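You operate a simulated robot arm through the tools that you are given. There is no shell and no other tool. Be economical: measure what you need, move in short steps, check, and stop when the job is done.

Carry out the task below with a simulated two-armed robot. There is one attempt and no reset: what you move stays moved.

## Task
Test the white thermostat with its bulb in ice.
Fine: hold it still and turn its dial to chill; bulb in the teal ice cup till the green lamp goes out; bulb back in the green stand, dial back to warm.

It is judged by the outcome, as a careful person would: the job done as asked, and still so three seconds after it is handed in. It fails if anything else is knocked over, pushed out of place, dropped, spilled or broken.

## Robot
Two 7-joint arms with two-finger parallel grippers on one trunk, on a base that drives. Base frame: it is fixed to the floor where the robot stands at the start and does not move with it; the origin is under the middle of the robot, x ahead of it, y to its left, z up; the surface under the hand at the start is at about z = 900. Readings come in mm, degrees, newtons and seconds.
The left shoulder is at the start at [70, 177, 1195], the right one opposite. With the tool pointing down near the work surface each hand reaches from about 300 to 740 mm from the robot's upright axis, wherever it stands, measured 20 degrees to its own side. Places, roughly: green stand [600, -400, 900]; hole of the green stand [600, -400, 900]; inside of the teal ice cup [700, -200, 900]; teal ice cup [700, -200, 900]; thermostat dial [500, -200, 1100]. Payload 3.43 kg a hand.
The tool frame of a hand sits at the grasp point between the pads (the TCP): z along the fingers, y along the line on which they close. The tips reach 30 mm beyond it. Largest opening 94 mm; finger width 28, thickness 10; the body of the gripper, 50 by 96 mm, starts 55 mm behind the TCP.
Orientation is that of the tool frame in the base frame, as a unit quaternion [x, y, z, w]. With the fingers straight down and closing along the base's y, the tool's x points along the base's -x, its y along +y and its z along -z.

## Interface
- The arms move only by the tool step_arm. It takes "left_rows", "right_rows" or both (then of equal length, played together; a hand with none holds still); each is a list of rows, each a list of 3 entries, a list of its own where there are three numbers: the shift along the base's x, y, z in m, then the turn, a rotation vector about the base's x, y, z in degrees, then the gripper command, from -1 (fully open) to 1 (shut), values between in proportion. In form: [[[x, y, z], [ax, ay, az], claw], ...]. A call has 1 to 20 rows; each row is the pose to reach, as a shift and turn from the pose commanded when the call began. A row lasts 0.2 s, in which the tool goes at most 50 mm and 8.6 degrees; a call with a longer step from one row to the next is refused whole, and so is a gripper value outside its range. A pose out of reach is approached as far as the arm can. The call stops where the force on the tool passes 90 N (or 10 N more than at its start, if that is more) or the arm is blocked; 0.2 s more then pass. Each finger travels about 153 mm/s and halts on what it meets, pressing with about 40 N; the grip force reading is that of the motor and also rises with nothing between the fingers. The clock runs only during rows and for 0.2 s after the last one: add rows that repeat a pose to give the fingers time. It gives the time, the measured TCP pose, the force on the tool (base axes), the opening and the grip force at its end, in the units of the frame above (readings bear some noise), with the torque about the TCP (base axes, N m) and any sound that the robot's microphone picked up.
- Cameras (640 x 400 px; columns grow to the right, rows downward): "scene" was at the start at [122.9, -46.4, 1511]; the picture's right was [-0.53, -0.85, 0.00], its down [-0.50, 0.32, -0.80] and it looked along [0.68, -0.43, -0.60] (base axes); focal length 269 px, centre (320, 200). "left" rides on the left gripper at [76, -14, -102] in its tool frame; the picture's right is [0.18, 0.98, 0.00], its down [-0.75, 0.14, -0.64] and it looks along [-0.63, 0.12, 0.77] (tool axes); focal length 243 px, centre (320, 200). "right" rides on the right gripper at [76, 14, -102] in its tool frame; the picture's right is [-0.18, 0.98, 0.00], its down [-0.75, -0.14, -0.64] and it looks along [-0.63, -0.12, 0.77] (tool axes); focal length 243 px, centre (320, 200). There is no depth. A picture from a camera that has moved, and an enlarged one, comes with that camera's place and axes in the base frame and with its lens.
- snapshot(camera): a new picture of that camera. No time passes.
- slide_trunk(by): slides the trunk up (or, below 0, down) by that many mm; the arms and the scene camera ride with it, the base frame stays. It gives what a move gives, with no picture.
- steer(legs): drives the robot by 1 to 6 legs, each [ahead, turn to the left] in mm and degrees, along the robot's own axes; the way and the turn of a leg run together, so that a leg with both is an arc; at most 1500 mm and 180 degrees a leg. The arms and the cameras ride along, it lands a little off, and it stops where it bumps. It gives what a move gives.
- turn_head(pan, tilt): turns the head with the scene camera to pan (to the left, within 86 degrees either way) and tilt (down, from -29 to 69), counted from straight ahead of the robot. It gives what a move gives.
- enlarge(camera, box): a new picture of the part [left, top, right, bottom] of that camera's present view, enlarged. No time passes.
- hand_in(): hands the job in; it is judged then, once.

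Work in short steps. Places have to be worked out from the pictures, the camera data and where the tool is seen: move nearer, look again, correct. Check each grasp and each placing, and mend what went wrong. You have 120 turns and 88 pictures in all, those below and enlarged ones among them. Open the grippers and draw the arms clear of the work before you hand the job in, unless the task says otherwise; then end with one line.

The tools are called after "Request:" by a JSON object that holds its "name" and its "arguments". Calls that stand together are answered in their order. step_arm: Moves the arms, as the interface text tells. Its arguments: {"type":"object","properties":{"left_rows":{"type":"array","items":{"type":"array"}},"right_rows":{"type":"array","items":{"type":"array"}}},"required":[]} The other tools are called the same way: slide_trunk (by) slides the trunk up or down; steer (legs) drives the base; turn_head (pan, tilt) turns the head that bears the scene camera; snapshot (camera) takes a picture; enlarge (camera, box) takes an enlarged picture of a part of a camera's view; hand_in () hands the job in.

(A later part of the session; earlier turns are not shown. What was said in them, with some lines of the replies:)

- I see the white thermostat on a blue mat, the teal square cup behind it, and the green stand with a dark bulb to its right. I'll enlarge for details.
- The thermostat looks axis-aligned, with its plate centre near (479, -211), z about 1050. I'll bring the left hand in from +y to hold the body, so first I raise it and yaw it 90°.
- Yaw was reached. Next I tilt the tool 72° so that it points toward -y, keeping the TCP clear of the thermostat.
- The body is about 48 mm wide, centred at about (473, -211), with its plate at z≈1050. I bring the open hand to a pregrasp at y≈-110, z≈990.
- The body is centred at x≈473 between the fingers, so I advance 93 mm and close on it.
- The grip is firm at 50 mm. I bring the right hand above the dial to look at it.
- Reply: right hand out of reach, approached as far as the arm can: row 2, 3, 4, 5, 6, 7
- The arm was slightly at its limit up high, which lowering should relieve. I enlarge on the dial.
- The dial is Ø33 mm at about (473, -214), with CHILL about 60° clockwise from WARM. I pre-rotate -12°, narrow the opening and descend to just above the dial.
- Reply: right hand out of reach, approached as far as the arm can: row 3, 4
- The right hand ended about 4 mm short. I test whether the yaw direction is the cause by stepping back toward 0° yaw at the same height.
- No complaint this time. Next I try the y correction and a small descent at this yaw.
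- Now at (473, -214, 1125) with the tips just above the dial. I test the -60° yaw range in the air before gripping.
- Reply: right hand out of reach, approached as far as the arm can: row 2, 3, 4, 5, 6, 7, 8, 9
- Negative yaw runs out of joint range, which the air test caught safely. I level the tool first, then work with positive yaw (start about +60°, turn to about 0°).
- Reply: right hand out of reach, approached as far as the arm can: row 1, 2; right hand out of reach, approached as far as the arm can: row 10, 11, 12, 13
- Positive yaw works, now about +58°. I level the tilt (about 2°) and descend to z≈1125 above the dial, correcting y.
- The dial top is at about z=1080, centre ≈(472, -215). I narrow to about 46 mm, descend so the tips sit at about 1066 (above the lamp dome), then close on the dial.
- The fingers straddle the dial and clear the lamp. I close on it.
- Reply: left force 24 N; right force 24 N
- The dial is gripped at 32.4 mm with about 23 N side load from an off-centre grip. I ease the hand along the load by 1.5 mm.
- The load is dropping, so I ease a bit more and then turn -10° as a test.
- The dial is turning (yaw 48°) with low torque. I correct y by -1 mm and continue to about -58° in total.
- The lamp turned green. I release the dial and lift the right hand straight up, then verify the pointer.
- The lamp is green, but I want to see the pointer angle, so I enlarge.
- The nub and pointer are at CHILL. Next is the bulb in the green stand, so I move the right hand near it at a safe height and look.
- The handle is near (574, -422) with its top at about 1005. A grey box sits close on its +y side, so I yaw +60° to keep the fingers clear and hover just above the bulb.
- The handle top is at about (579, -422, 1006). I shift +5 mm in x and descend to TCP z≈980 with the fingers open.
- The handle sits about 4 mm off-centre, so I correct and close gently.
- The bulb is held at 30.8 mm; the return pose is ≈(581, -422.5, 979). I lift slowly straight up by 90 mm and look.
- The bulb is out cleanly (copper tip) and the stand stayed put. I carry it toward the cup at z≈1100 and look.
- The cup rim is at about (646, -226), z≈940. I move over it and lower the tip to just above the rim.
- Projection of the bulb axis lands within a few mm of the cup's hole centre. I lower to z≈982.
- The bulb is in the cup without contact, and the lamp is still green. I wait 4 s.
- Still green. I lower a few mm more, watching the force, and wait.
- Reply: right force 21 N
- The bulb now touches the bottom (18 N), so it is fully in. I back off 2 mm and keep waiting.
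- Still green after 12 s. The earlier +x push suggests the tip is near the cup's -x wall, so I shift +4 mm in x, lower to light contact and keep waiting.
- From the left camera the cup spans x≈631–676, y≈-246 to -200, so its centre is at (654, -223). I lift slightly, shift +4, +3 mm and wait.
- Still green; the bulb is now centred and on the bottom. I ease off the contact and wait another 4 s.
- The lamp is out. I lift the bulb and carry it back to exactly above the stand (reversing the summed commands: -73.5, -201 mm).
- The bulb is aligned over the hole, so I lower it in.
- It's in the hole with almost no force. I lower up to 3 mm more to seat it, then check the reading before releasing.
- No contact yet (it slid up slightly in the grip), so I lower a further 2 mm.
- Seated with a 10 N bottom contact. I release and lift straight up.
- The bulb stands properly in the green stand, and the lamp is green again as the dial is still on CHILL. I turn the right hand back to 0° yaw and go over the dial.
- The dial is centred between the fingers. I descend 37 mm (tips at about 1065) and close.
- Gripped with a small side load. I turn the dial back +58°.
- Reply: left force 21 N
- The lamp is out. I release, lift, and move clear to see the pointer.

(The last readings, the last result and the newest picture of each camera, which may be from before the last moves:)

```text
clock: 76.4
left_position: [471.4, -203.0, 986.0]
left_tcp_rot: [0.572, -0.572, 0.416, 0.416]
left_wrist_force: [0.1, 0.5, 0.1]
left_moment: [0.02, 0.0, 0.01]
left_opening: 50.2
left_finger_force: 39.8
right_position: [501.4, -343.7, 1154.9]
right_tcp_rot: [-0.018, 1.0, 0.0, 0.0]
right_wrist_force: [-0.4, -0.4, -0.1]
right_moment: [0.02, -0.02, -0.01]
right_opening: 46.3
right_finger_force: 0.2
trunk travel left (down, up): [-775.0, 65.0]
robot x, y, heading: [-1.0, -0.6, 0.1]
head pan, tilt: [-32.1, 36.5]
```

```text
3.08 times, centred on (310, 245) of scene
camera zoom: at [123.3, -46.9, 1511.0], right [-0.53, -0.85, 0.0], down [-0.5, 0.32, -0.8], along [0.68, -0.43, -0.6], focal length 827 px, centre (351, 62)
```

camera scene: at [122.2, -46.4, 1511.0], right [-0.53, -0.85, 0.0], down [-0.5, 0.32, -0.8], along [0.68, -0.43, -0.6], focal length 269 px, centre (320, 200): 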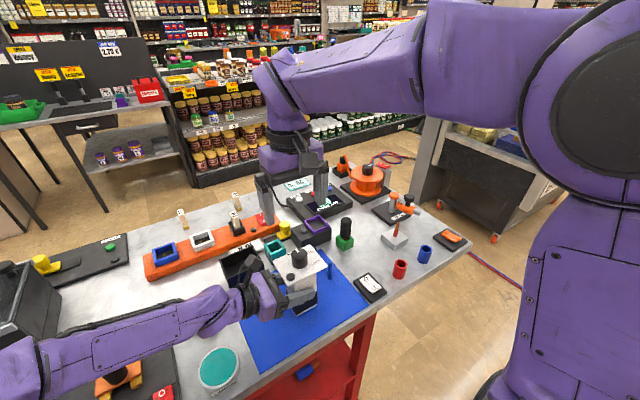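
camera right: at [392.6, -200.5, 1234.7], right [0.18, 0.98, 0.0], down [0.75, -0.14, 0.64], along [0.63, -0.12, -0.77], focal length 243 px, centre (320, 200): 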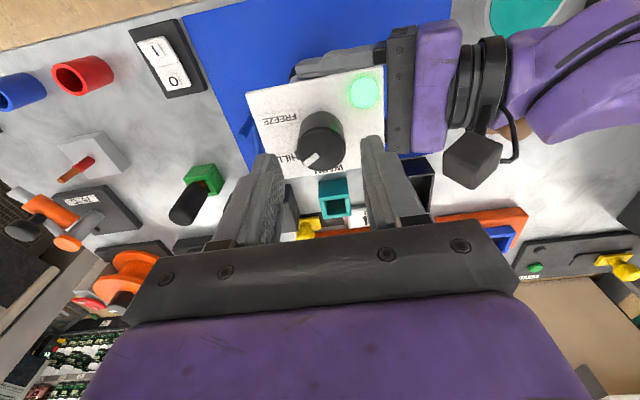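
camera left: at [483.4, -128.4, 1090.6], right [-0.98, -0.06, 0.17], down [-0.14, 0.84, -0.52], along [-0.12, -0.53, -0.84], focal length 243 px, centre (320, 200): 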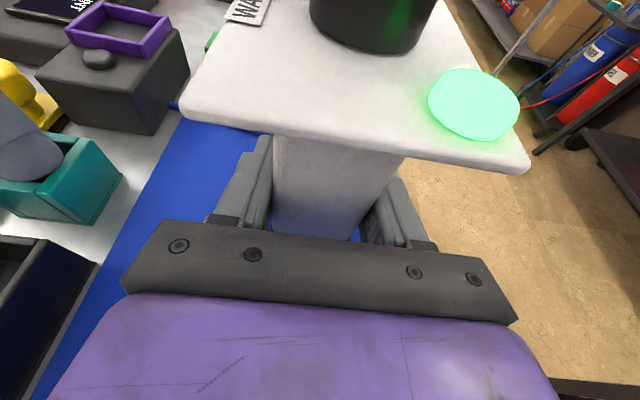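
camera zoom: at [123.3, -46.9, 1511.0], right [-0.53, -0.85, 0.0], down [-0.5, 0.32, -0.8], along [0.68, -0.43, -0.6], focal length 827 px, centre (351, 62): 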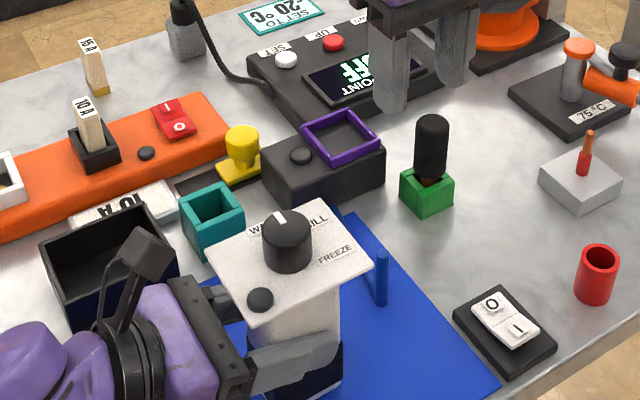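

The nub points to WARM, the lamp is off and the bulb is in its stand. I open the left hand, back it straight out along +y and raise it.

Request:
{"name": "step_arm", "arguments": {"left_rows": [[[0, 0, 0], [0, 0, 0], -0.3], [[0, 0, 0], [0, 0, 0], -0.8], [[0, 0, 0], [0, 0, 0], -1], [[0, 0.03, 0], [0, 0, 0], -1], [[0, 0.07, 0], [0, 0, 0], -1], [[0, 0.11, 0.005], [0, 0, 0], -1], [[0, 0.14, 0.03], [0, 0, 0], -1], [[0, 0.17, 0.06], [0, 0, 0], -1], [[0, 0.21, 0.08], [0, 0, 0], -1], [[0, 0.25, 0.1], [0, 0, 0], -1], [[0, 0.25, 0.1], [0, 0, 0], -1]]}}

Request:
{"name": "step_arm", "arguments": {"right_rows": [[[0, -0.02, 0.02], [0, 0, 0], -0.5], [[-0.03, -0.04, 0.05], [0, 0, 0], -1], [[-0.06, -0.06, 0.08], [0, 0, 0], -1], [[-0.09, -0.07, 0.11], [0, 0, 0], -1], [[-0.12, -0.075, 0.14], [0, 0, 0], -1], [[-0.12, -0.075, 0.14], [0, 0, 0], -1]]}}

Request:
{"name": "snapshot", "arguments": {"camera": "scene"}}

Request:
{"name": "enlarge", "arguments": {"camera": "scene", "box": [220, 180, 400, 310]}}

```text
clock: 78.8
left_position: [470.6, 48.9, 1088.6]
left_tcp_rot: [-0.572, 0.573, -0.415, -0.416]
left_wrist_force: [0.5, -0.1, 0.0]
left_moment: [0.0, -0.04, -0.01]
left_opening: 94.0
left_finger_force: 0.0
right_position: [501.5, -344.4, 1153.9]
right_tcp_rot: [-0.019, 1.0, 0.0, 0.0]
right_wrist_force: [-0.3, -0.9, -0.8]
right_moment: [0.0, -0.05, -0.01]
right_opening: 46.1
right_finger_force: 0.0
trunk travel left (down, up): [-775.0, 65.0]
robot x, y, heading: [-2.2, 3.4, 0.3]
head pan, tilt: [-32.1, 36.5]
```

```text
clock: 80.2
left_position: [472.1, 48.3, 1088.2]
left_tcp_rot: [0.573, -0.571, 0.416, 0.416]
left_wrist_force: [-0.6, -0.1, -0.6]
left_moment: [0.02, -0.03, -0.06]
left_opening: 94.2
left_finger_force: 0.1
right_position: [387.8, -415.0, 1291.0]
right_tcp_rot: [-0.019, 1.0, 0.0, -0.001]
right_wrist_force: [-0.7, -0.1, -1.0]
right_moment: [-0.02, 0.01, 0.02]
right_opening: 94.0
right_finger_force: 0.0
right hand out of reach, approached as far as the arm can: row 5, 6
trunk travel left (down, up): [-775.0, 65.0]
robot x, y, heading: [-2.5, 0.9, 0.4]
head pan, tilt: [-32.1, 36.5]
```

```text
28 pictures are left
camera scene: at [124.5, -46.7, 1510.8], right [-0.53, -0.85, 0.0], down [-0.51, 0.32, -0.8], along [0.68, -0.43, -0.6], focal length 269 px, centre (320, 200)
```

scene: 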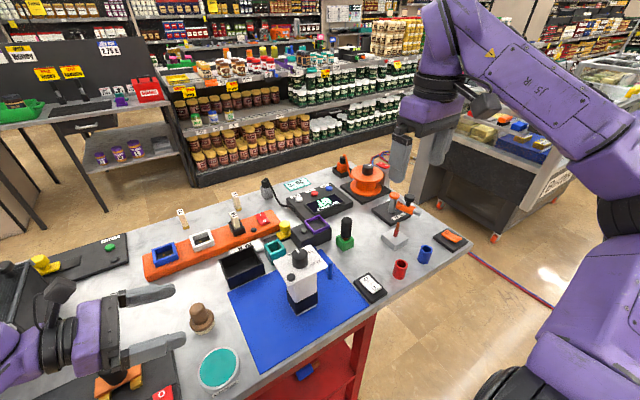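

```text
3.08 times, centred on (310, 245) of scene
camera zoom: at [124.5, -46.7, 1510.8], right [-0.53, -0.85, 0.0], down [-0.51, 0.32, -0.8], along [0.68, -0.43, -0.6], focal length 827 px, centre (351, 62)
```

zoom: 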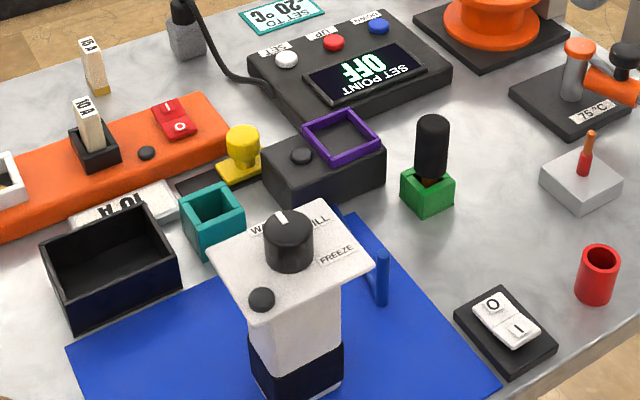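

The dial is at WARM, the lamp is off, the bulb is in the green stand and nothing else has moved. Both hands are open and clear, so I hand in.

Request:
{"name": "hand_in", "arguments": {}}

```text
The job is handed in.
```

The thermostat test is done and handed in: with the dial on CHILL the green lamp came on, and it went out once the bulb was centred in the teal ice cup. The bulb is back in the green stand, the dial is back on WARM, and nothing else was knocked or moved.
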